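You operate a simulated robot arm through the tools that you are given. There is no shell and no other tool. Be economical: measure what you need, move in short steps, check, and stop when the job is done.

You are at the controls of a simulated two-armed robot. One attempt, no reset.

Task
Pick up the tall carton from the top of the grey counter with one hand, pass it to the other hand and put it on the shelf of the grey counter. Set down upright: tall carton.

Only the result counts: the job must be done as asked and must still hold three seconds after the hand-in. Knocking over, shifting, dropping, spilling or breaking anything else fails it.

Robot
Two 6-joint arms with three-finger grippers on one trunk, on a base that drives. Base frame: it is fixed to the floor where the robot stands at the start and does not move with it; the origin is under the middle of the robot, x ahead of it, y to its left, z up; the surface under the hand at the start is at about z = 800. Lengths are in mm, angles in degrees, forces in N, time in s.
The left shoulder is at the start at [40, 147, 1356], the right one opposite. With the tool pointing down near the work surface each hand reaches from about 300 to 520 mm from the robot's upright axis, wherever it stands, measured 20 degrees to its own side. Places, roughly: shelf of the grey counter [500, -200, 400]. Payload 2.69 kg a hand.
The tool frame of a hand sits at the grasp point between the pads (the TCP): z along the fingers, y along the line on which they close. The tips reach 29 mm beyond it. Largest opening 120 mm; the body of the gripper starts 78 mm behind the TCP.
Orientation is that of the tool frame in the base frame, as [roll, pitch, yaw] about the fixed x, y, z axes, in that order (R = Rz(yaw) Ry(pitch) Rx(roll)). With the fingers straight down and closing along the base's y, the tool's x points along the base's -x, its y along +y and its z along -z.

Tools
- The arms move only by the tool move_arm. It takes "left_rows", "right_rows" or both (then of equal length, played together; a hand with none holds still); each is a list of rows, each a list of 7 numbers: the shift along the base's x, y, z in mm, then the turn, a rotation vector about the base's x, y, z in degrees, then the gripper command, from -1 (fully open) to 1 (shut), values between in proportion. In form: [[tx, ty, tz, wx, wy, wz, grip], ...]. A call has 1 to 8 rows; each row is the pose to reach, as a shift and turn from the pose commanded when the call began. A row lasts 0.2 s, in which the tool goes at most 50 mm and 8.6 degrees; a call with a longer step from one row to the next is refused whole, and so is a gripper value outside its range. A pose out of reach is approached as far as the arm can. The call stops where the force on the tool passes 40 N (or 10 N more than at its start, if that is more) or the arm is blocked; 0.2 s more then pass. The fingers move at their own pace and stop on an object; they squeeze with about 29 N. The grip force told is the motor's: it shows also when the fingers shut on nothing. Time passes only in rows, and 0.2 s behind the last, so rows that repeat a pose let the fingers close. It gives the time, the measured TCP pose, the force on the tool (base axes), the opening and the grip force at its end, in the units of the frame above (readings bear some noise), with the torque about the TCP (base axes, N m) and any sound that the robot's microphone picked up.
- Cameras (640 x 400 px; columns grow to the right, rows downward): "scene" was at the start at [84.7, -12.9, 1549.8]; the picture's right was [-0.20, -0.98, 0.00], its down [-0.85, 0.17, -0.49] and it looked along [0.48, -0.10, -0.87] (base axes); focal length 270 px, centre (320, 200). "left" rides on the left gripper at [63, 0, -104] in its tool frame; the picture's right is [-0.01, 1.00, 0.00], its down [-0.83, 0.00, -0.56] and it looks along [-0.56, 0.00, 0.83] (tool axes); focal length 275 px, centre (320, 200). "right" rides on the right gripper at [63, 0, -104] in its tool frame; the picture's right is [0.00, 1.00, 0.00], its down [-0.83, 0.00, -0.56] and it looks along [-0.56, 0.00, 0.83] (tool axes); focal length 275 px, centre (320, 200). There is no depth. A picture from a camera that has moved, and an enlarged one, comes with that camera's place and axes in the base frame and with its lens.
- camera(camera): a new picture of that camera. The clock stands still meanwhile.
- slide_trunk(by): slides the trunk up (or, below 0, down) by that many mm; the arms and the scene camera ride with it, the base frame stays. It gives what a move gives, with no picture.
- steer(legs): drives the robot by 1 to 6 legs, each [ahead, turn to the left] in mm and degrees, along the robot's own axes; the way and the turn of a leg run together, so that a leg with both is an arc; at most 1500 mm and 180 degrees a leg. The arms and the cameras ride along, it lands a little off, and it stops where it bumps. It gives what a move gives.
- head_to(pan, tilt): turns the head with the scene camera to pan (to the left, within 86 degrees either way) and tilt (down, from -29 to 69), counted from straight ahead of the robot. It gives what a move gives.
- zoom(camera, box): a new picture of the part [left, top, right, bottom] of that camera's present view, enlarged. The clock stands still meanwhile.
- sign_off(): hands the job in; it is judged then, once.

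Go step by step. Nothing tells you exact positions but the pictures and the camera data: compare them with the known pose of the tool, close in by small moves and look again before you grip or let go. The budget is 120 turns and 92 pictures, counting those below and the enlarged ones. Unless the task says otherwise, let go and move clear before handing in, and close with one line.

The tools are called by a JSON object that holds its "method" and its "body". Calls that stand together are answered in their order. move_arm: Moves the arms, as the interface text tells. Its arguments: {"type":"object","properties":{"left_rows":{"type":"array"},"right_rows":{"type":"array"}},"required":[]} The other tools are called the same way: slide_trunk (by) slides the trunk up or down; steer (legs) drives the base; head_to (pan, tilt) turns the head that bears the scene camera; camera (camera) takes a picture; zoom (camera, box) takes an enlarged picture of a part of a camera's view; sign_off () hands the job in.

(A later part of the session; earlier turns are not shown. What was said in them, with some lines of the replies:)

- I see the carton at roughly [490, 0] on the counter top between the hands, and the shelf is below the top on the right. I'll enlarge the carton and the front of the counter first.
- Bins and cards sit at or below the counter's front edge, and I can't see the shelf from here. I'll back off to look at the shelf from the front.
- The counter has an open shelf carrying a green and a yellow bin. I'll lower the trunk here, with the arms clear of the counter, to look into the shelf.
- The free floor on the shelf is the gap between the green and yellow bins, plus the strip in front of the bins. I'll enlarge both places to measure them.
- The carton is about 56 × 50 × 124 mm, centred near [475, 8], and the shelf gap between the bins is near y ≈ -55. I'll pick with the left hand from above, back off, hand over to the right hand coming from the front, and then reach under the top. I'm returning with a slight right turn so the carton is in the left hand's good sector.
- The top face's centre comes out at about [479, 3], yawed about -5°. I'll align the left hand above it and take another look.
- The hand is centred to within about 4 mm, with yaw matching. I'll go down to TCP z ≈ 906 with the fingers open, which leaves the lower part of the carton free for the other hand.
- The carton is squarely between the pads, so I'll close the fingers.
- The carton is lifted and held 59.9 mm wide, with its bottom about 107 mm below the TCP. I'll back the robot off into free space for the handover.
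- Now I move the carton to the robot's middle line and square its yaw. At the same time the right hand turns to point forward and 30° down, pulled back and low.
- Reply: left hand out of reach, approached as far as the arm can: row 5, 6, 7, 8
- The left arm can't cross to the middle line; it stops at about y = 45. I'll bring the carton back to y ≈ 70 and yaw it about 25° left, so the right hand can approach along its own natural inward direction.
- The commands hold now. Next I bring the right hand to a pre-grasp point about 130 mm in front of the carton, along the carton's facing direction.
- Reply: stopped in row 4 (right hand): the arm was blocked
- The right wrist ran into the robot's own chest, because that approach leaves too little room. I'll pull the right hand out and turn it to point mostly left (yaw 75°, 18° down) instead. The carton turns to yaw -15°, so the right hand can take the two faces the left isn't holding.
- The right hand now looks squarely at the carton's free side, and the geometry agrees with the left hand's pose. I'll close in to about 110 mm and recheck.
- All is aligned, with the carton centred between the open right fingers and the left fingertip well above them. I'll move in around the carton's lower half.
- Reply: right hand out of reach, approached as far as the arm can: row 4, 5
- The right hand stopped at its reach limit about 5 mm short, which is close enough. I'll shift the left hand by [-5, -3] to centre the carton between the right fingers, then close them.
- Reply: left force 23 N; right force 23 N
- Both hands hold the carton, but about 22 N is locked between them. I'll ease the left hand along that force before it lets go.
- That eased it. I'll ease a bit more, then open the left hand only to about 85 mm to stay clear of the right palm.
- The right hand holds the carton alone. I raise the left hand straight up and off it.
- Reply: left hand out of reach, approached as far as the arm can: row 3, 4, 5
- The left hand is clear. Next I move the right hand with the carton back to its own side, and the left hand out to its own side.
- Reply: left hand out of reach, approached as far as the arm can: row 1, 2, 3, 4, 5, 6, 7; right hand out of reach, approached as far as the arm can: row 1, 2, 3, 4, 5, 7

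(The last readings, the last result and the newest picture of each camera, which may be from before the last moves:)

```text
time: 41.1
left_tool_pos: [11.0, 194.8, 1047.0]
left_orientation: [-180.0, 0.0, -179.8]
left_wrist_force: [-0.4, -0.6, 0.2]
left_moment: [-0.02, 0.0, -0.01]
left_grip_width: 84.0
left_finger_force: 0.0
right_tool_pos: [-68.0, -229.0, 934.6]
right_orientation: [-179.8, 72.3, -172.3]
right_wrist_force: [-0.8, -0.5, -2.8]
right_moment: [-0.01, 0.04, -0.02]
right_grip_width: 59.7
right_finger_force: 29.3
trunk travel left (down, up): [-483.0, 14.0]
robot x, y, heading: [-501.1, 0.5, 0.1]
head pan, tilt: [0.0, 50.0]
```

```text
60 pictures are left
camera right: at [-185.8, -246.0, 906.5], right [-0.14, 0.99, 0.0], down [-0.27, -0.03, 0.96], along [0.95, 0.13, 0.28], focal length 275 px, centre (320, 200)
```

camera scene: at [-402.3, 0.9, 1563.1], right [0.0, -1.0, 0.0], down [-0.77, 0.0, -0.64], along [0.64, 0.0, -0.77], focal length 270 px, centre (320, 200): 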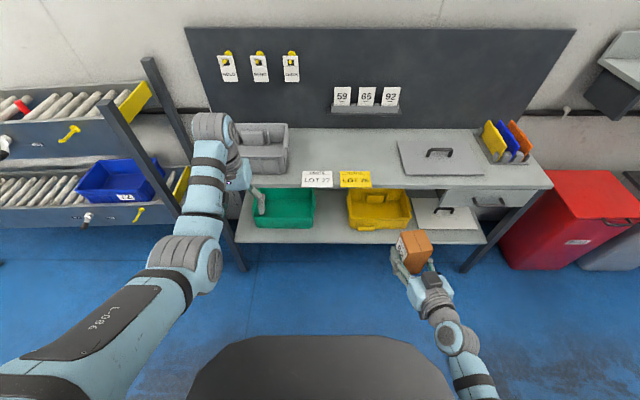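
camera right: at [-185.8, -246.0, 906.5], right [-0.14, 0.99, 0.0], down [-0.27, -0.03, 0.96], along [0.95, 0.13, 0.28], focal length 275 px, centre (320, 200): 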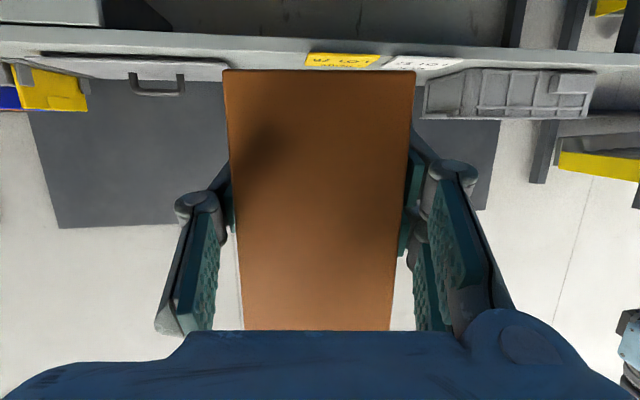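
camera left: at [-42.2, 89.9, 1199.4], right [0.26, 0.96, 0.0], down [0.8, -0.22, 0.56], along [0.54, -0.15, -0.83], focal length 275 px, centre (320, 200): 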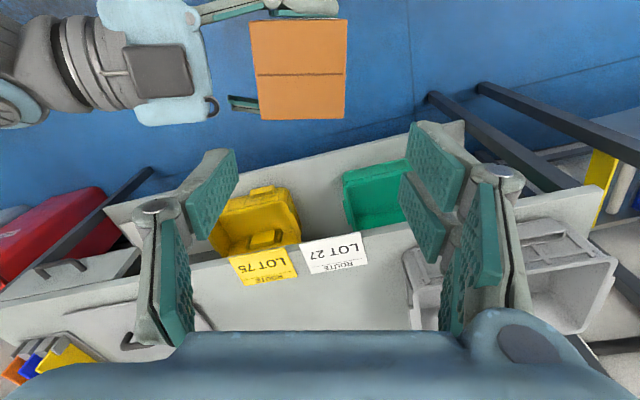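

The carton is upright in the right hand with its bottom about 43 mm below the TCP. I'll lower the trunk, tuck the left hand in a little, and then measure the shelf's height and front edge.

{"method": "slide_trunk", "body": {"by": -430}}

{"method": "move_arm", "body": {"left_rows": [[-40, 20, 0, 0, 0, 0, -0.4], [-80, 40, 0, 0, 0, 0, -0.4], [-80, 40, 0, 0, 0, 0, -0.4]], "right_rows": [[15, 0, 0, 0, 0, -4, 1], [40, 0, 0, 0, 0, -8, 1], [40, 0, 0, 0, 0, -8, 1]]}}

{"method": "head_to", "body": {"pan": -5, "tilt": 35}}

{"method": "camera", "body": {"camera": "scene"}}

```text
refused: -430 is not a number from -400 to 400
```

```text
time: 41.9
left_tool_pos: [-21.1, 235.4, 1006.4]
left_orientation: [179.9, 0.0, -179.8]
left_wrist_force: [0.3, -1.4, 0.4]
left_moment: [0.01, -0.01, -0.01]
left_grip_width: 83.8
left_finger_force: 0.1
left hand out of reach, approached as far as the arm can: row 1, 2, 3
right_tool_pos: [-26.5, -232.0, 934.5]
right_orientation: [179.9, 72.1, 179.9]
right_wrist_force: [-0.7, 0.0, -3.3]
right_moment: [-0.01, 0.02, 0.04]
right_grip_width: 59.4
right_finger_force: 29.0
trunk travel left (down, up): [-483.0, 14.0]
robot x, y, heading: [-498.5, 3.6, 0.3]
head pan, tilt: [0.0, 50.0]
```

```text
time: 42.7
left_tool_pos: [-21.3, 234.9, 1007.3]
left_orientation: [180.0, 0.1, -180.0]
left_wrist_force: [0.2, -0.3, -0.5]
left_moment: [0.02, -0.02, 0.0]
left_grip_width: 84.2
left_finger_force: 0.0
right_tool_pos: [-26.7, -231.7, 933.8]
right_orientation: [-180.0, 72.1, 179.9]
right_wrist_force: [-0.4, 0.2, -2.4]
right_moment: [0.01, -0.01, 0.02]
right_grip_width: 59.7
right_finger_force: 29.5
trunk travel left (down, up): [-483.0, 14.0]
robot x, y, heading: [-495.8, -3.1, 0.3]
head pan, tilt: [-5.0, 35.0]
```

```text
59 pictures are left
camera scene: at [-391.3, -8.7, 1584.8], right [-0.09, -1.0, 0.0], down [-0.57, 0.05, -0.82], along [0.82, -0.07, -0.57], focal length 270 px, centre (320, 200)
```

scene: 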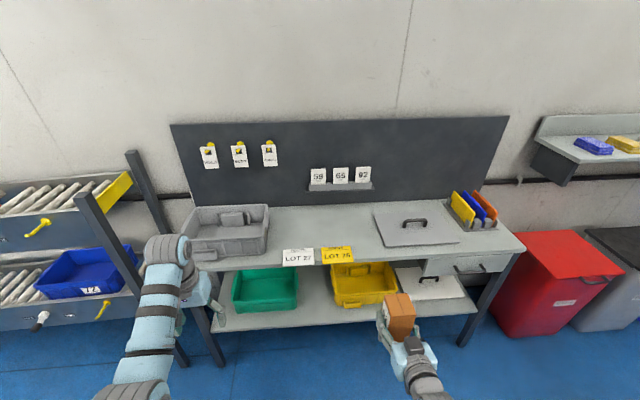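

The slide limit is 400 mm per call. I'll take a high view of the shelf here, then lower the trunk and take a low one, to triangulate.

{"method": "zoom", "body": {"camera": "scene", "box": [200, 240, 440, 390]}}

{"method": "slide_trunk", "body": {"by": -400}}

{"method": "head_to", "body": {"pan": -5, "tilt": 25}}

{"method": "zoom", "body": {"camera": "scene", "box": [200, 190, 440, 340]}}

```text
2.67 times, centred on (320, 315) of scene
camera zoom: at [-391.3, -8.7, 1584.8], right [-0.09, -1.0, 0.0], down [-0.57, 0.05, -0.82], along [0.82, -0.07, -0.57], focal length 721 px, centre (320, -107)
```

zoom: 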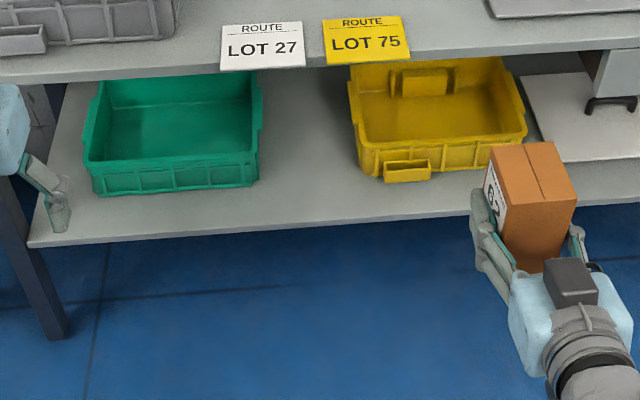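

```text
time: 46.5
left_tool_pos: [-20.2, 235.5, 605.7]
left_orientation: [-180.0, 0.1, -179.8]
left_wrist_force: [0.6, 0.0, 0.3]
left_moment: [-0.08, -0.02, -0.02]
left_grip_width: 84.1
left_finger_force: 0.0
right_tool_pos: [-26.7, -231.2, 533.5]
right_orientation: [-179.8, 72.1, -179.9]
right_wrist_force: [-1.0, -0.6, -2.8]
right_moment: [0.02, -0.03, -0.03]
right_grip_width: 59.6
right_finger_force: 29.2
trunk travel left (down, up): [-83.0, 414.0]
robot x, y, heading: [-498.1, -2.3, -0.0]
head pan, tilt: [-5.0, 35.0]
```

```text
time: 47.2
left_tool_pos: [-21.4, 234.9, 604.6]
left_orientation: [-179.9, 0.0, -179.9]
left_wrist_force: [0.0, 0.2, -0.1]
left_moment: [-0.01, 0.0, -0.02]
left_grip_width: 84.0
left_finger_force: 0.0
right_tool_pos: [-26.8, -229.9, 533.8]
right_orientation: [-179.9, 72.1, -179.9]
right_wrist_force: [0.5, -0.6, -2.6]
right_moment: [0.02, 0.01, 0.01]
right_grip_width: 59.9
right_finger_force: 28.8
trunk travel left (down, up): [-83.0, 414.0]
robot x, y, heading: [-497.0, -0.7, -0.0]
head pan, tilt: [-5.0, 25.0]
```

```text
2.67 times, centred on (320, 265) of scene
camera zoom: at [-387.3, -8.2, 1199.7], right [-0.09, -1.0, 0.0], down [-0.42, 0.04, -0.91], along [0.9, -0.08, -0.42], focal length 721 px, centre (320, 27)
```

zoom: 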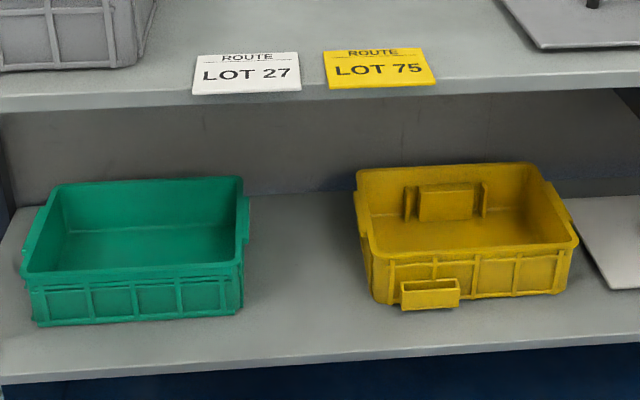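

The shelf comes out at about z 392 with its front edge near x 300. The gap between the bins runs from y ≈ 35 to -144, with bin fronts at x ≈ 380, so I aim for [345, -55]. I'll extend the right arm in free space and lower the trunk a bit more before driving in.

{"method": "move_arm", "body": {"right_rows": [[40, 10, 0, 0, 0, 0, 1], [80, 20, 0, 0, 0, 0, 1], [120, 30, 0, 0, 0, 0, 1], [130, 40, 0, 0, 0, 0, 1], [130, 40, 0, 0, 0, 0, 1]]}}

{"method": "slide_trunk", "body": {"by": -50}}

```text
time: 48.5
left_tool_pos: [-21.7, 235.2, 605.7]
left_orientation: [-180.0, 0.1, 180.0]
left_wrist_force: [-0.6, -0.1, -0.1]
left_moment: [0.01, -0.02, 0.0]
left_grip_width: 83.9
left_finger_force: 0.1
right_tool_pos: [96.9, -207.5, 525.2]
right_orientation: [-175.4, 71.3, -176.0]
right_wrist_force: [-0.3, -0.4, -2.5]
right_moment: [0.0, 0.01, 0.01]
right_grip_width: 59.8
right_finger_force: 28.9
trunk travel left (down, up): [-83.0, 414.0]
robot x, y, heading: [-500.7, 0.9, 0.4]
head pan, tilt: [-5.0, 25.0]
```

```text
time: 49.4
left_tool_pos: [-21.6, 235.8, 554.8]
left_orientation: [180.0, 0.1, -179.8]
left_wrist_force: [0.0, 0.2, -0.5]
left_moment: [-0.01, 0.02, 0.05]
left_grip_width: 83.9
left_finger_force: 0.1
right_tool_pos: [105.4, -207.2, 487.7]
right_orientation: [-175.1, 72.5, -175.9]
right_wrist_force: [-0.8, -0.7, -2.8]
right_moment: [0.01, 0.02, 0.04]
right_grip_width: 59.6
right_finger_force: 28.9
trunk travel left (down, up): [-33.0, 464.0]
robot x, y, heading: [-500.1, 1.0, -0.1]
head pan, tilt: [-5.0, 25.0]
```

The arm is straining near its limit there, with the orientation off by about 5°. I'll pull back a little and recheck that the carton is level.

{"method": "move_arm", "body": {"right_rows": [[-20, -10, 0, 0, 0, 0, 1], [-40, -20, 0, 0, 0, 0, 1], [-40, -20, 0, 0, 0, 0, 1], [-40, -20, 0, 0, 0, 0, 1]]}}

```text
time: 50.4
left_tool_pos: [-20.2, 235.9, 556.0]
left_orientation: [180.0, 0.0, -179.8]
left_wrist_force: [0.3, -0.2, 0.5]
left_moment: [0.01, -0.01, -0.02]
left_grip_width: 83.9
left_finger_force: 0.1
right_tool_pos: [62.4, -208.6, 483.6]
right_orientation: [180.0, 72.0, 179.9]
right_wrist_force: [-0.9, -0.5, -3.5]
right_moment: [0.0, 0.05, -0.02]
right_grip_width: 59.9
right_finger_force: 29.2
trunk travel left (down, up): [-33.0, 464.0]
robot x, y, heading: [-498.9, -0.0, -0.2]
head pan, tilt: [-5.0, 25.0]
```

The hand is level and steady again at 561 mm ahead. I'll turn about 11° left and drive most of the way, stopping short of the shelf to look.

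{"method": "steer", "body": {"legs": [[0, 11], [150, 0]]}}

{"method": "head_to", "body": {"pan": -18, "tilt": 40}}

{"method": "camera", "body": {"camera": "scene"}}

{"method": "camera", "body": {"camera": "right"}}

```text
time: 52.5
left_tool_pos: [73.7, 351.5, 555.4]
left_orientation: [-179.9, -0.1, -168.9]
left_wrist_force: [1.0, 0.8, 0.1]
left_moment: [0.01, 0.02, -0.02]
left_grip_width: 83.7
left_finger_force: 0.2
right_tool_pos: [239.5, -69.5, 482.7]
right_orientation: [-179.9, 72.0, -169.0]
right_wrist_force: [0.2, -0.2, -2.8]
right_moment: [0.0, -0.03, 0.02]
right_grip_width: 59.6
right_finger_force: 28.7
trunk travel left (down, up): [-33.0, 464.0]
robot x, y, heading: [-352.5, 29.9, 11.1]
head pan, tilt: [-5.0, 25.0]
```

```text
time: 53.2
left_tool_pos: [73.3, 351.7, 557.4]
left_orientation: [179.9, 0.1, -168.9]
left_wrist_force: [-0.4, 0.2, -0.2]
left_moment: [-0.01, -0.01, 0.0]
left_grip_width: 84.0
left_finger_force: 0.1
right_tool_pos: [239.6, -70.6, 484.1]
right_orientation: [-179.9, 72.1, -168.8]
right_wrist_force: [0.1, -0.7, -3.2]
right_moment: [-0.01, 0.02, 0.01]
right_grip_width: 59.5
right_finger_force: 29.1
trunk travel left (down, up): [-33.0, 464.0]
robot x, y, heading: [-350.2, 29.0, 11.4]
head pan, tilt: [-18.0, 40.0]
```

```text
56 pictures are left
camera scene: at [-247.3, 22.4, 1126.6], right [-0.12, -0.99, 0.0], down [-0.64, 0.08, -0.77], along [0.76, -0.09, -0.64], focal length 270 px, centre (320, 200)
```

scene: 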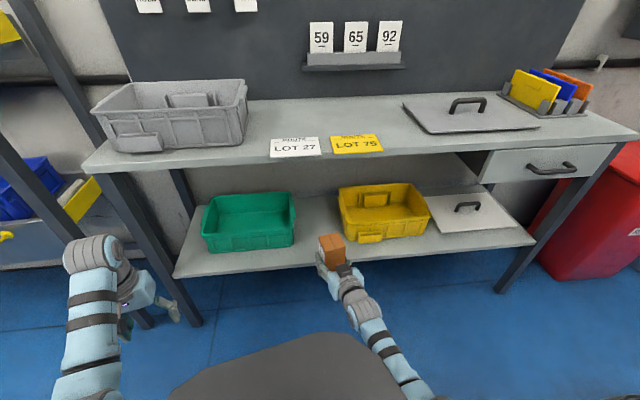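

```text
55 pictures are left
camera right: at [122.7, -93.5, 456.2], right [-0.19, 0.98, -0.01], down [-0.27, -0.05, 0.96], along [0.94, 0.19, 0.27], focal length 275 px, centre (320, 200)
```

right: 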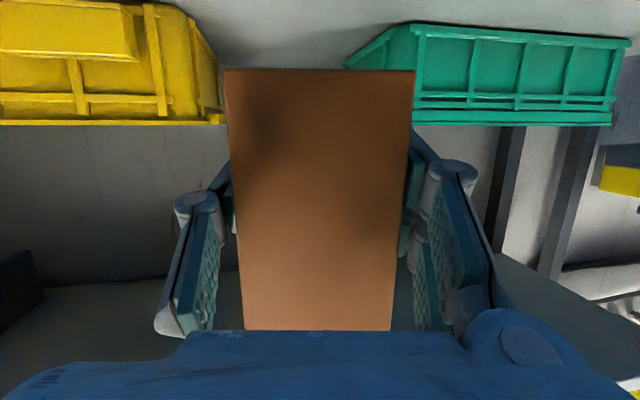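

Everything lines up: the carton points into the middle of the gap, with its bottom around z 441, well above the shelf. I'll drive the last 105 mm.

{"method": "steer", "body": {"legs": [[105, 0]]}}

{"method": "head_to", "body": {"pan": -16, "tilt": 42}}

{"method": "zoom", "body": {"camera": "scene", "box": [200, 120, 440, 270]}}

{"method": "camera", "body": {"camera": "right"}}

```text
time: 54.4
left_tool_pos: [178.8, 371.8, 555.1]
left_orientation: [-180.0, -0.1, -168.9]
left_wrist_force: [-0.3, -0.5, 0.3]
left_moment: [-0.01, 0.06, 0.03]
left_grip_width: 84.2
left_finger_force: 0.1
right_tool_pos: [345.8, -50.1, 483.3]
right_orientation: [-179.9, 71.9, -169.0]
right_wrist_force: [0.0, -0.9, -3.4]
right_moment: [0.01, -0.02, 0.01]
right_grip_width: 59.9
right_finger_force: 28.8
trunk travel left (down, up): [-33.0, 464.0]
robot x, y, heading: [-247.8, 50.9, 11.2]
head pan, tilt: [-18.0, 40.0]
```

```text
time: 55.0
left_tool_pos: [178.8, 372.7, 555.7]
left_orientation: [179.9, 0.0, -168.8]
left_wrist_force: [0.3, 0.0, -0.4]
left_moment: [-0.03, -0.01, -0.03]
left_grip_width: 84.1
left_finger_force: 0.0
right_tool_pos: [344.1, -48.9, 483.6]
right_orientation: [-179.9, 72.1, -169.1]
right_wrist_force: [-0.4, 0.5, -3.8]
right_moment: [0.04, 0.0, 0.02]
right_grip_width: 59.6
right_finger_force: 29.4
trunk travel left (down, up): [-33.0, 464.0]
robot x, y, heading: [-247.3, 49.5, 11.3]
head pan, tilt: [-16.0, 42.0]
```

```text
2.67 times, centred on (320, 195) of scene
camera zoom: at [-142.6, 46.2, 1123.6], right [-0.09, -1.0, 0.0], down [-0.67, 0.06, -0.74], along [0.74, -0.06, -0.67], focal length 721 px, centre (320, 213)
```

zoom: 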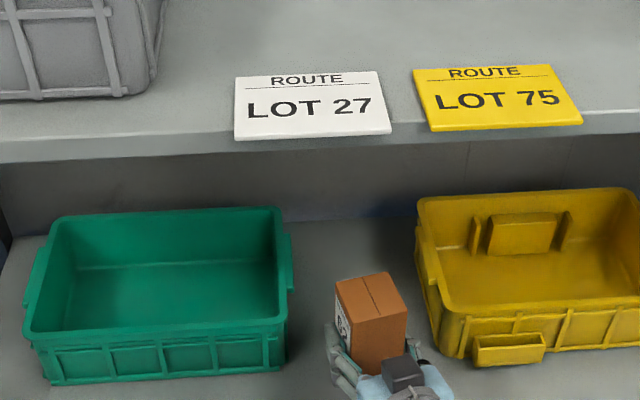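

```text
53 pictures are left
camera right: at [228.4, -73.0, 456.1], right [-0.19, 0.98, -0.01], down [-0.27, -0.05, 0.96], along [0.94, 0.18, 0.27], focal length 275 px, centre (320, 200)
```

right: 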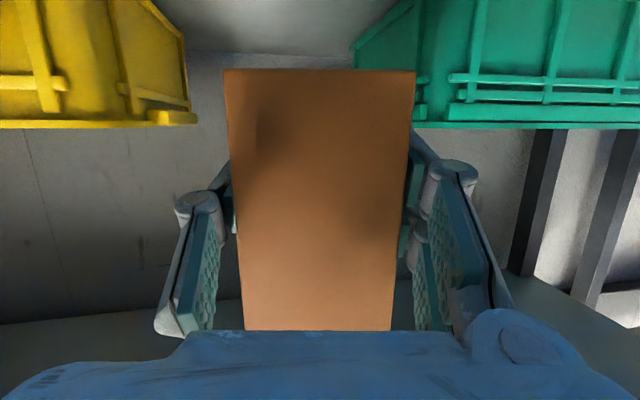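

The carton sits in the gap mouth. I'll check the shelf's front edge under it before lowering.

{"method": "zoom", "body": {"camera": "scene", "box": [220, 200, 460, 350]}}

```text
2.67 times, centred on (340, 275) of scene
camera zoom: at [-142.6, 46.2, 1123.6], right [-0.09, -1.0, 0.0], down [-0.67, 0.06, -0.74], along [0.74, -0.06, -0.67], focal length 721 px, centre (267, 0)
```

zoom: 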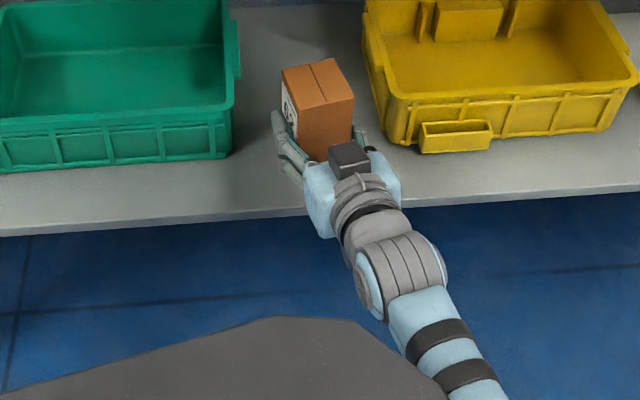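

The shelf edge is at about x 305 and the carton's near side at about 316, so I'll go 15 mm deeper for margin. Then I'll lower most of the way.

{"method": "steer", "body": {"legs": [[15, 0]]}}

{"method": "move_arm", "body": {"right_rows": [[0, 0, -10, 0, 0, 0, 1], [0, 0, -20, 0, 0, 0, 1], [0, 0, -30, 0, 0, 0, 1], [0, 0, -35, 0, 0, 0, 1], [0, 0, -35, 0, 0, 0, 1]]}}

{"method": "camera", "body": {"camera": "right"}}

{"method": "zoom", "body": {"camera": "scene", "box": [220, 180, 460, 330]}}

```text
time: 55.8
left_tool_pos: [194.1, 375.0, 556.3]
left_orientation: [180.0, -0.2, -168.9]
left_wrist_force: [-0.4, 0.1, 0.0]
left_moment: [0.01, 0.02, 0.03]
left_grip_width: 84.1
left_finger_force: 0.1
right_tool_pos: [361.1, -47.0, 483.2]
right_orientation: [-179.9, 72.0, -168.9]
right_wrist_force: [-0.4, -0.9, -3.4]
right_moment: [0.02, 0.0, 0.03]
right_grip_width: 59.6
right_finger_force: 28.9
trunk travel left (down, up): [-33.0, 464.0]
robot x, y, heading: [-231.5, 53.2, 11.1]
head pan, tilt: [-16.0, 42.0]
```

```text
time: 57.0
left_tool_pos: [191.9, 375.5, 556.5]
left_orientation: [-179.9, 0.0, -168.9]
left_wrist_force: [-0.1, -1.5, 0.8]
left_moment: [0.01, 0.02, 0.04]
left_grip_width: 84.0
left_finger_force: 0.0
right_tool_pos: [359.8, -47.1, 450.3]
right_orientation: [-179.9, 72.0, -169.0]
right_wrist_force: [-0.3, -1.1, -3.1]
right_moment: [0.02, 0.0, -0.02]
right_grip_width: 59.5
right_finger_force: 29.3
trunk travel left (down, up): [-33.0, 464.0]
robot x, y, heading: [-231.2, 50.8, 11.1]
head pan, tilt: [-16.0, 42.0]
```

```text
51 pictures are left
camera right: at [242.4, -69.3, 421.3], right [-0.19, 0.98, 0.0], down [-0.27, -0.05, 0.96], along [0.94, 0.18, 0.27], focal length 275 px, centre (320, 200)
```

right: 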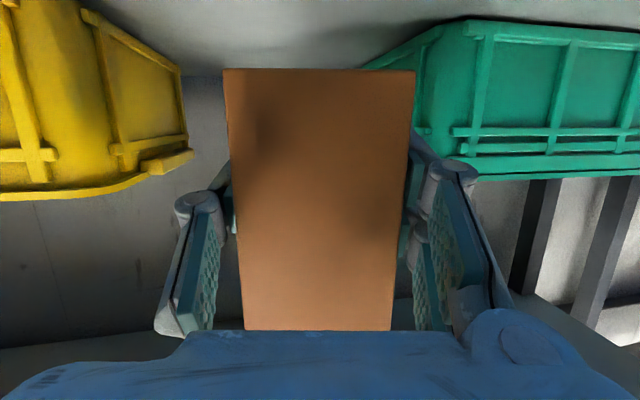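

```text
2.67 times, centred on (340, 255) of scene
camera zoom: at [-127.7, 49.1, 1123.6], right [-0.09, -1.0, 0.0], down [-0.67, 0.06, -0.74], along [0.74, -0.06, -0.67], focal length 721 px, centre (267, 53)
```

zoom: 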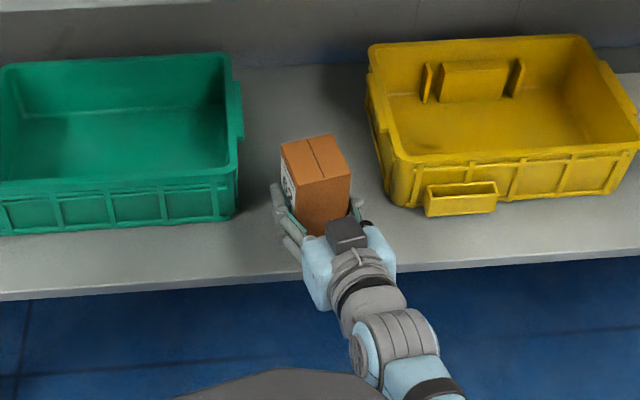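

The carton's bottom is at about z 407 and nothing has touched yet. I lower in small steps and watch the force.

{"method": "move_arm", "body": {"right_rows": [[0, 0, -3, 0, 0, 0, 1], [0, 0, -6, 0, 0, 0, 1], [0, 0, -9, 0, 0, 0, 1], [0, 0, -12, 0, 0, 0, 1], [0, 0, -15, 0, 0, 0, 1], [0, 0, -15, 0, 0, 0, 1]]}}

```text
time: 58.4
left_tool_pos: [192.7, 375.1, 556.6]
left_orientation: [-179.9, 0.0, -169.0]
left_wrist_force: [0.1, 0.0, -0.6]
left_moment: [0.01, 0.0, 0.02]
left_grip_width: 84.0
left_finger_force: 0.0
right_tool_pos: [360.4, -45.7, 434.4]
right_orientation: [-179.9, 72.1, -169.1]
right_wrist_force: [0.3, 0.5, -2.4]
right_moment: [0.02, 0.03, -0.01]
right_grip_width: 59.7
right_finger_force: 28.5
trunk travel left (down, up): [-33.0, 464.0]
robot x, y, heading: [-232.0, 51.0, 11.1]
head pan, tilt: [-16.0, 42.0]
```

{"method": "move_arm", "body": {"right_rows": [[0, 0, -2, 0, 0, 0, 1], [0, 0, -4, 0, 0, 0, 1], [0, 0, -6, 0, 0, 0, 1], [0, 0, -8, 0, 0, 0, 1], [0, 0, -8, 0, 0, 0, 1]]}}

{"method": "camera", "body": {"camera": "right"}}

```text
time: 59.6
left_tool_pos: [193.6, 374.5, 556.5]
left_orientation: [-180.0, 0.0, -169.0]
left_wrist_force: [-0.2, 0.4, -1.0]
left_moment: [0.01, 0.0, -0.01]
left_grip_width: 84.0
left_finger_force: 0.0
right_tool_pos: [360.7, -46.2, 426.1]
right_orientation: [-179.9, 72.1, -169.0]
right_wrist_force: [-1.0, 0.0, -3.3]
right_moment: [0.01, 0.03, -0.03]
right_grip_width: 59.7
right_finger_force: 29.2
trunk travel left (down, up): [-33.0, 464.0]
robot x, y, heading: [-232.7, 50.9, 11.3]
head pan, tilt: [-16.0, 42.0]
```

```text
49 pictures are left
camera right: at [243.6, -70.2, 398.3], right [-0.19, 0.98, 0.0], down [-0.27, -0.05, 0.96], along [0.94, 0.18, 0.27], focal length 275 px, centre (320, 200)
```

right: 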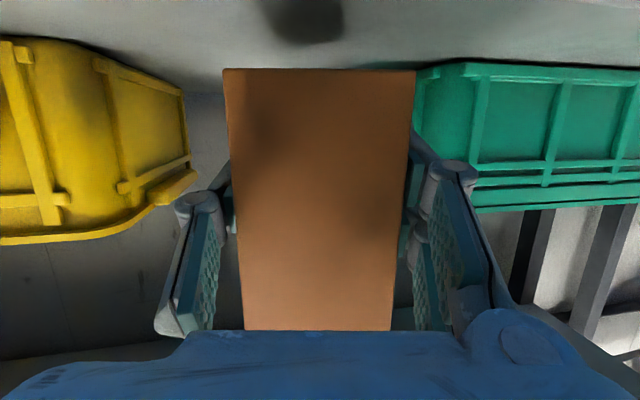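

There's no contact yet, and from this view the shelf is around z 368–372. I keep lowering in fine steps.

{"method": "move_arm", "body": {"right_rows": [[0, 0, -2, 0, 0, 0, 1], [0, 0, -4, 0, 0, 0, 1], [0, 0, -6, 0, 0, 0, 1], [0, 0, -8, 0, 0, 0, 1], [0, 0, -8, 0, 0, 0, 1]]}}

{"method": "move_arm", "body": {"right_rows": [[0, 0, -1, 0, 0, 0, 1], [0, 0, -2, 0, 0, 0, 1], [0, 0, -3, 0, 0, 0, 1], [0, 0, -3, 0, 0, 0, 1]]}}

```text
time: 60.8
left_tool_pos: [192.6, 374.7, 556.3]
left_orientation: [180.0, 0.0, -168.9]
left_wrist_force: [-0.2, -0.3, -0.5]
left_moment: [0.02, -0.01, 0.01]
left_grip_width: 84.2
left_finger_force: 0.2
right_tool_pos: [360.3, -46.5, 417.2]
right_orientation: [-179.8, 72.1, -169.0]
right_wrist_force: [0.5, 0.6, -2.5]
right_moment: [0.0, 0.01, 0.02]
right_grip_width: 59.8
right_finger_force: 29.3
trunk travel left (down, up): [-33.0, 464.0]
robot x, y, heading: [-230.7, 52.0, 11.0]
head pan, tilt: [-16.0, 42.0]
```

```text
time: 61.8
left_tool_pos: [194.3, 375.0, 554.8]
left_orientation: [179.9, 0.0, -169.0]
left_wrist_force: [-0.4, -0.1, -0.4]
left_moment: [0.0, 0.01, 0.01]
left_grip_width: 83.9
left_finger_force: 0.1
right_tool_pos: [359.7, -46.7, 415.0]
right_orientation: [-179.8, 72.0, -169.1]
right_wrist_force: [0.3, 0.4, -3.1]
right_moment: [-0.02, 0.0, -0.03]
right_grip_width: 59.6
right_finger_force: 29.2
trunk travel left (down, up): [-33.0, 464.0]
robot x, y, heading: [-230.5, 59.0, 11.2]
head pan, tilt: [-16.0, 42.0]
```

{"method": "move_arm", "body": {"right_rows": [[0, 0, -1, 0, 0, 0, 1], [0, 0, -2, 0, 0, 0, 1], [0, 0, -3, 0, 0, 0, 1], [0, 0, -4, 0, 0, 0, 1], [0, 0, -4, 0, 0, 0, 1]]}}

{"method": "camera", "body": {"camera": "right"}}

```text
time: 63.0
left_tool_pos: [193.8, 374.8, 556.4]
left_orientation: [179.9, 0.0, -168.8]
left_wrist_force: [-0.6, -0.2, -0.8]
left_moment: [-0.03, 0.03, -0.03]
left_grip_width: 83.9
left_finger_force: 0.0
right_tool_pos: [359.2, -46.6, 410.4]
right_orientation: [-179.9, 72.0, -169.0]
right_wrist_force: [-0.2, -0.1, -3.0]
right_moment: [0.0, 0.03, -0.01]
right_grip_width: 59.5
right_finger_force: 29.2
trunk travel left (down, up): [-33.0, 464.0]
robot x, y, heading: [-230.3, 54.7, 11.1]
head pan, tilt: [-16.0, 42.0]
```

```text
48 pictures are left
camera right: at [242.8, -70.0, 382.8], right [-0.19, 0.98, 0.0], down [-0.27, -0.05, 0.96], along [0.94, 0.18, 0.27], focal length 275 px, centre (320, 200)
```

right: 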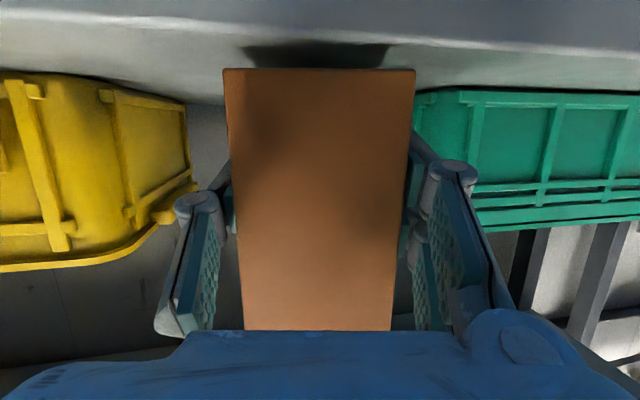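

The shelf edge and the carton's contact shadow are now visible just under the carton, so only a few mm remain. I continue down.

{"method": "move_arm", "body": {"right_rows": [[0, 0, -1, 0, 0, 0, 1], [0, 0, -2, 0, 0, 0, 1], [0, 0, -3, 0, 0, 0, 1], [0, 0, -4, 0, 0, 0, 1], [0, 0, -4, 0, 0, 0, 1]]}}

{"method": "move_arm", "body": {"right_rows": [[0, 0, -1, 0, 0, 0, 1], [0, 0, -2, 0, 0, 0, 1], [0, 0, -3, 0, 0, 0, 1], [0, 0, -3, 0, 0, 0, 1]]}}

{"method": "camera", "body": {"camera": "right"}}

```text
time: 64.2
left_tool_pos: [193.5, 375.0, 556.6]
left_orientation: [-180.0, 0.0, -168.8]
left_wrist_force: [0.2, -1.1, 0.3]
left_moment: [0.01, 0.02, 0.01]
left_grip_width: 83.7
left_finger_force: 0.1
right_tool_pos: [360.7, -45.9, 407.3]
right_orientation: [-179.9, 72.1, -169.0]
right_wrist_force: [-0.2, -0.4, -2.9]
right_moment: [0.0, 0.0, -0.01]
right_grip_width: 59.6
right_finger_force: 28.6
trunk travel left (down, up): [-33.0, 464.0]
robot x, y, heading: [-226.5, 52.9, 10.9]
head pan, tilt: [-16.0, 42.0]
```

```text
time: 65.2
left_tool_pos: [194.1, 374.9, 557.1]
left_orientation: [180.0, 0.0, -168.9]
left_wrist_force: [0.7, -0.5, -0.2]
left_moment: [0.01, 0.0, 0.0]
left_grip_width: 83.8
left_finger_force: 0.1
right_tool_pos: [361.6, -47.3, 406.0]
right_orientation: [-179.8, 72.2, -168.9]
right_wrist_force: [0.5, -1.4, 3.3]
right_moment: [-0.2, -0.25, -0.03]
right_grip_width: 59.8
right_finger_force: 29.5
trunk travel left (down, up): [-33.0, 464.0]
robot x, y, heading: [-231.9, 52.0, 11.1]
head pan, tilt: [-16.0, 42.0]
```

```text
47 pictures are left
camera right: at [243.6, -69.7, 376.9], right [-0.19, 0.98, -0.01], down [-0.27, -0.05, 0.96], along [0.94, 0.18, 0.28], focal length 275 px, centre (320, 200)
```

right: 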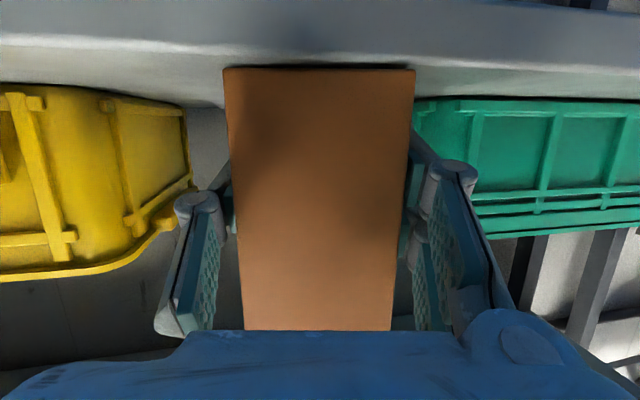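

Contact: the vertical force went from -3 to +3 N, and the carton stands on the shelf about 20 mm inside the edge. I open gently to about 85 mm.

{"method": "move_arm", "body": {"right_rows": [[0, 0, 0, 0, 0, 0, -0.05], [0, 0, 0, 0, 0, 0, -0.15], [0, 0, 0, 0, 0, 0, -0.3], [0, 0, 0, 0, 0, 0, -0.45], [0, 0, 0, 0, 0, 0, -0.45]]}}

{"method": "camera", "body": {"camera": "right"}}

{"method": "zoom", "body": {"camera": "scene", "box": [260, 190, 420, 290]}}

```text
time: 66.4
left_tool_pos: [192.9, 374.6, 556.1]
left_orientation: [-180.0, -0.1, -168.8]
left_wrist_force: [0.3, -0.2, 0.6]
left_moment: [-0.02, 0.0, 0.0]
left_grip_width: 83.6
left_finger_force: 0.0
right_tool_pos: [359.8, -45.6, 404.6]
right_orientation: [-179.9, 72.1, -169.0]
right_wrist_force: [0.6, -0.2, 0.1]
right_moment: [0.01, 0.02, 0.02]
right_grip_width: 86.7
right_finger_force: 0.1
trunk travel left (down, up): [-33.0, 464.0]
robot x, y, heading: [-231.1, 50.3, 10.8]
head pan, tilt: [-16.0, 42.0]
```

```text
46 pictures are left
camera right: at [243.2, -69.6, 376.2], right [-0.19, 0.98, -0.01], down [-0.27, -0.05, 0.96], along [0.94, 0.18, 0.27], focal length 275 px, centre (320, 200)
```

right: 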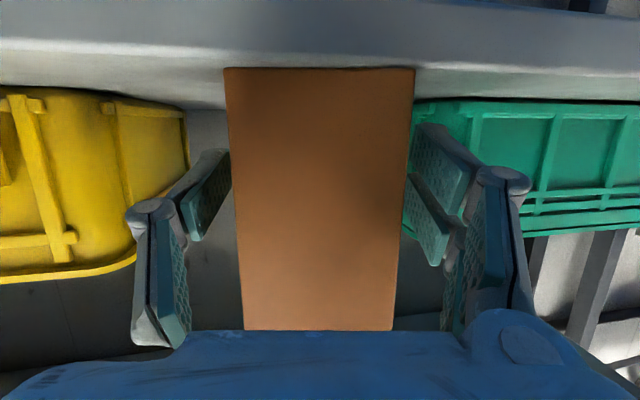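

```text
4.00 times, centred on (340, 240) of scene
camera zoom: at [-128.1, 49.2, 1123.7], right [-0.09, -1.0, 0.0], down [-0.67, 0.06, -0.74], along [0.74, -0.06, -0.67], focal length 1082 px, centre (240, 40)
```

zoom: 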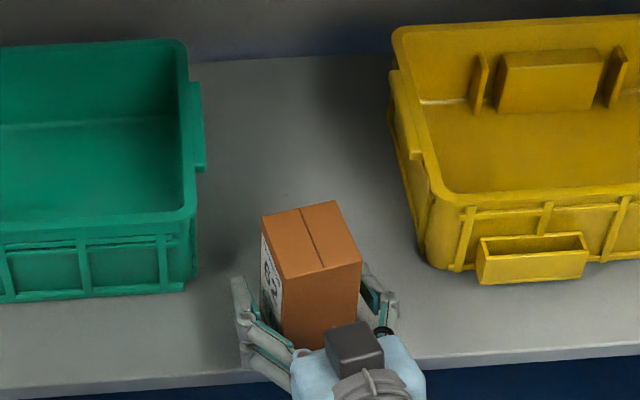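

The carton stands free. I withdraw the right hand straight back along its pointing direction.

{"method": "move_arm", "body": {"right_rows": [[-15, -3, 0, 0, 0, 0, -0.45], [-35, -7, 0, 0, 0, 0, -0.45], [-60, -12, 0, 0, 0, 0, -0.45], [-90, -17, 0, 0, 0, 0, -0.45], [-120, -23, 0, 0, 0, 0, -0.45], [-150, -29, 0, 0, 0, 0, -0.45]]}}

{"method": "steer", "body": {"legs": [[-200, 0]]}}

{"method": "camera", "body": {"camera": "scene"}}

{"method": "camera", "body": {"camera": "right"}}

```text
time: 67.8
left_tool_pos: [192.5, 374.1, 555.8]
left_orientation: [-179.9, 0.0, -168.8]
left_wrist_force: [0.8, -0.2, 0.7]
left_moment: [0.01, -0.01, -0.02]
left_grip_width: 83.9
left_finger_force: 0.1
right_tool_pos: [211.6, -75.5, 403.8]
right_orientation: [-179.8, 72.1, -169.0]
right_wrist_force: [0.3, 0.1, -0.2]
right_moment: [0.02, 0.01, -0.02]
right_grip_width: 87.1
right_finger_force: 0.1
trunk travel left (down, up): [-33.0, 464.0]
robot x, y, heading: [-230.9, 52.8, 11.0]
head pan, tilt: [-16.0, 42.0]
```

```text
time: 69.4
left_tool_pos: [-1.9, 336.7, 557.3]
left_orientation: [-180.0, -0.1, -169.1]
left_wrist_force: [-0.9, 0.4, -0.1]
left_moment: [0.04, -0.01, -0.02]
left_grip_width: 84.1
left_finger_force: 0.0
right_tool_pos: [17.1, -115.7, 404.2]
right_orientation: [-179.9, 72.1, -169.1]
right_wrist_force: [0.3, 0.3, -0.2]
right_moment: [0.0, 0.03, -0.03]
right_grip_width: 87.1
right_finger_force: 0.1
trunk travel left (down, up): [-33.0, 464.0]
robot x, y, heading: [-424.4, 16.7, 10.8]
head pan, tilt: [-16.0, 42.0]
```

```text
44 pictures are left
camera scene: at [-323.9, 10.8, 1123.7], right [-0.09, -1.0, 0.0], down [-0.67, 0.06, -0.74], along [0.74, -0.06, -0.67], focal length 270 px, centre (320, 200)
```

scene: 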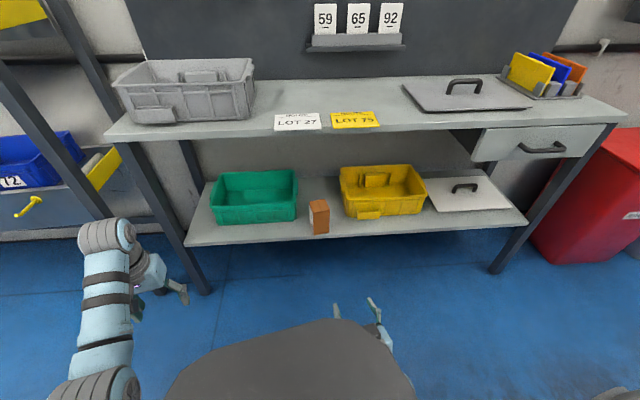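

```text
43 pictures are left
camera right: at [-100.2, -137.7, 375.8], right [-0.19, 0.98, -0.01], down [-0.27, -0.05, 0.96], along [0.94, 0.18, 0.27], focal length 275 px, centre (320, 200)
```

right: 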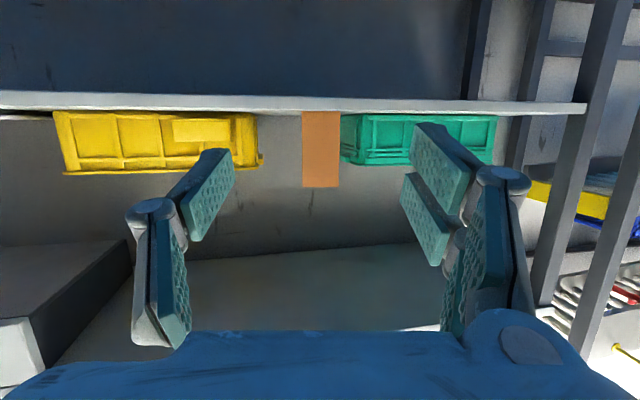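

The carton stands upright on the shelf between the two bins. Both hands are clear and nothing else has moved, so I'm handing in.

{"method": "sign_off", "body": {}}

```text
The job is handed in.
```

The tall carton was picked up with the left hand and passed to the right. It now stands upright on the shelf of the grey counter between the green and yellow bins, both hands are clear, and nothing else was visibly moved.
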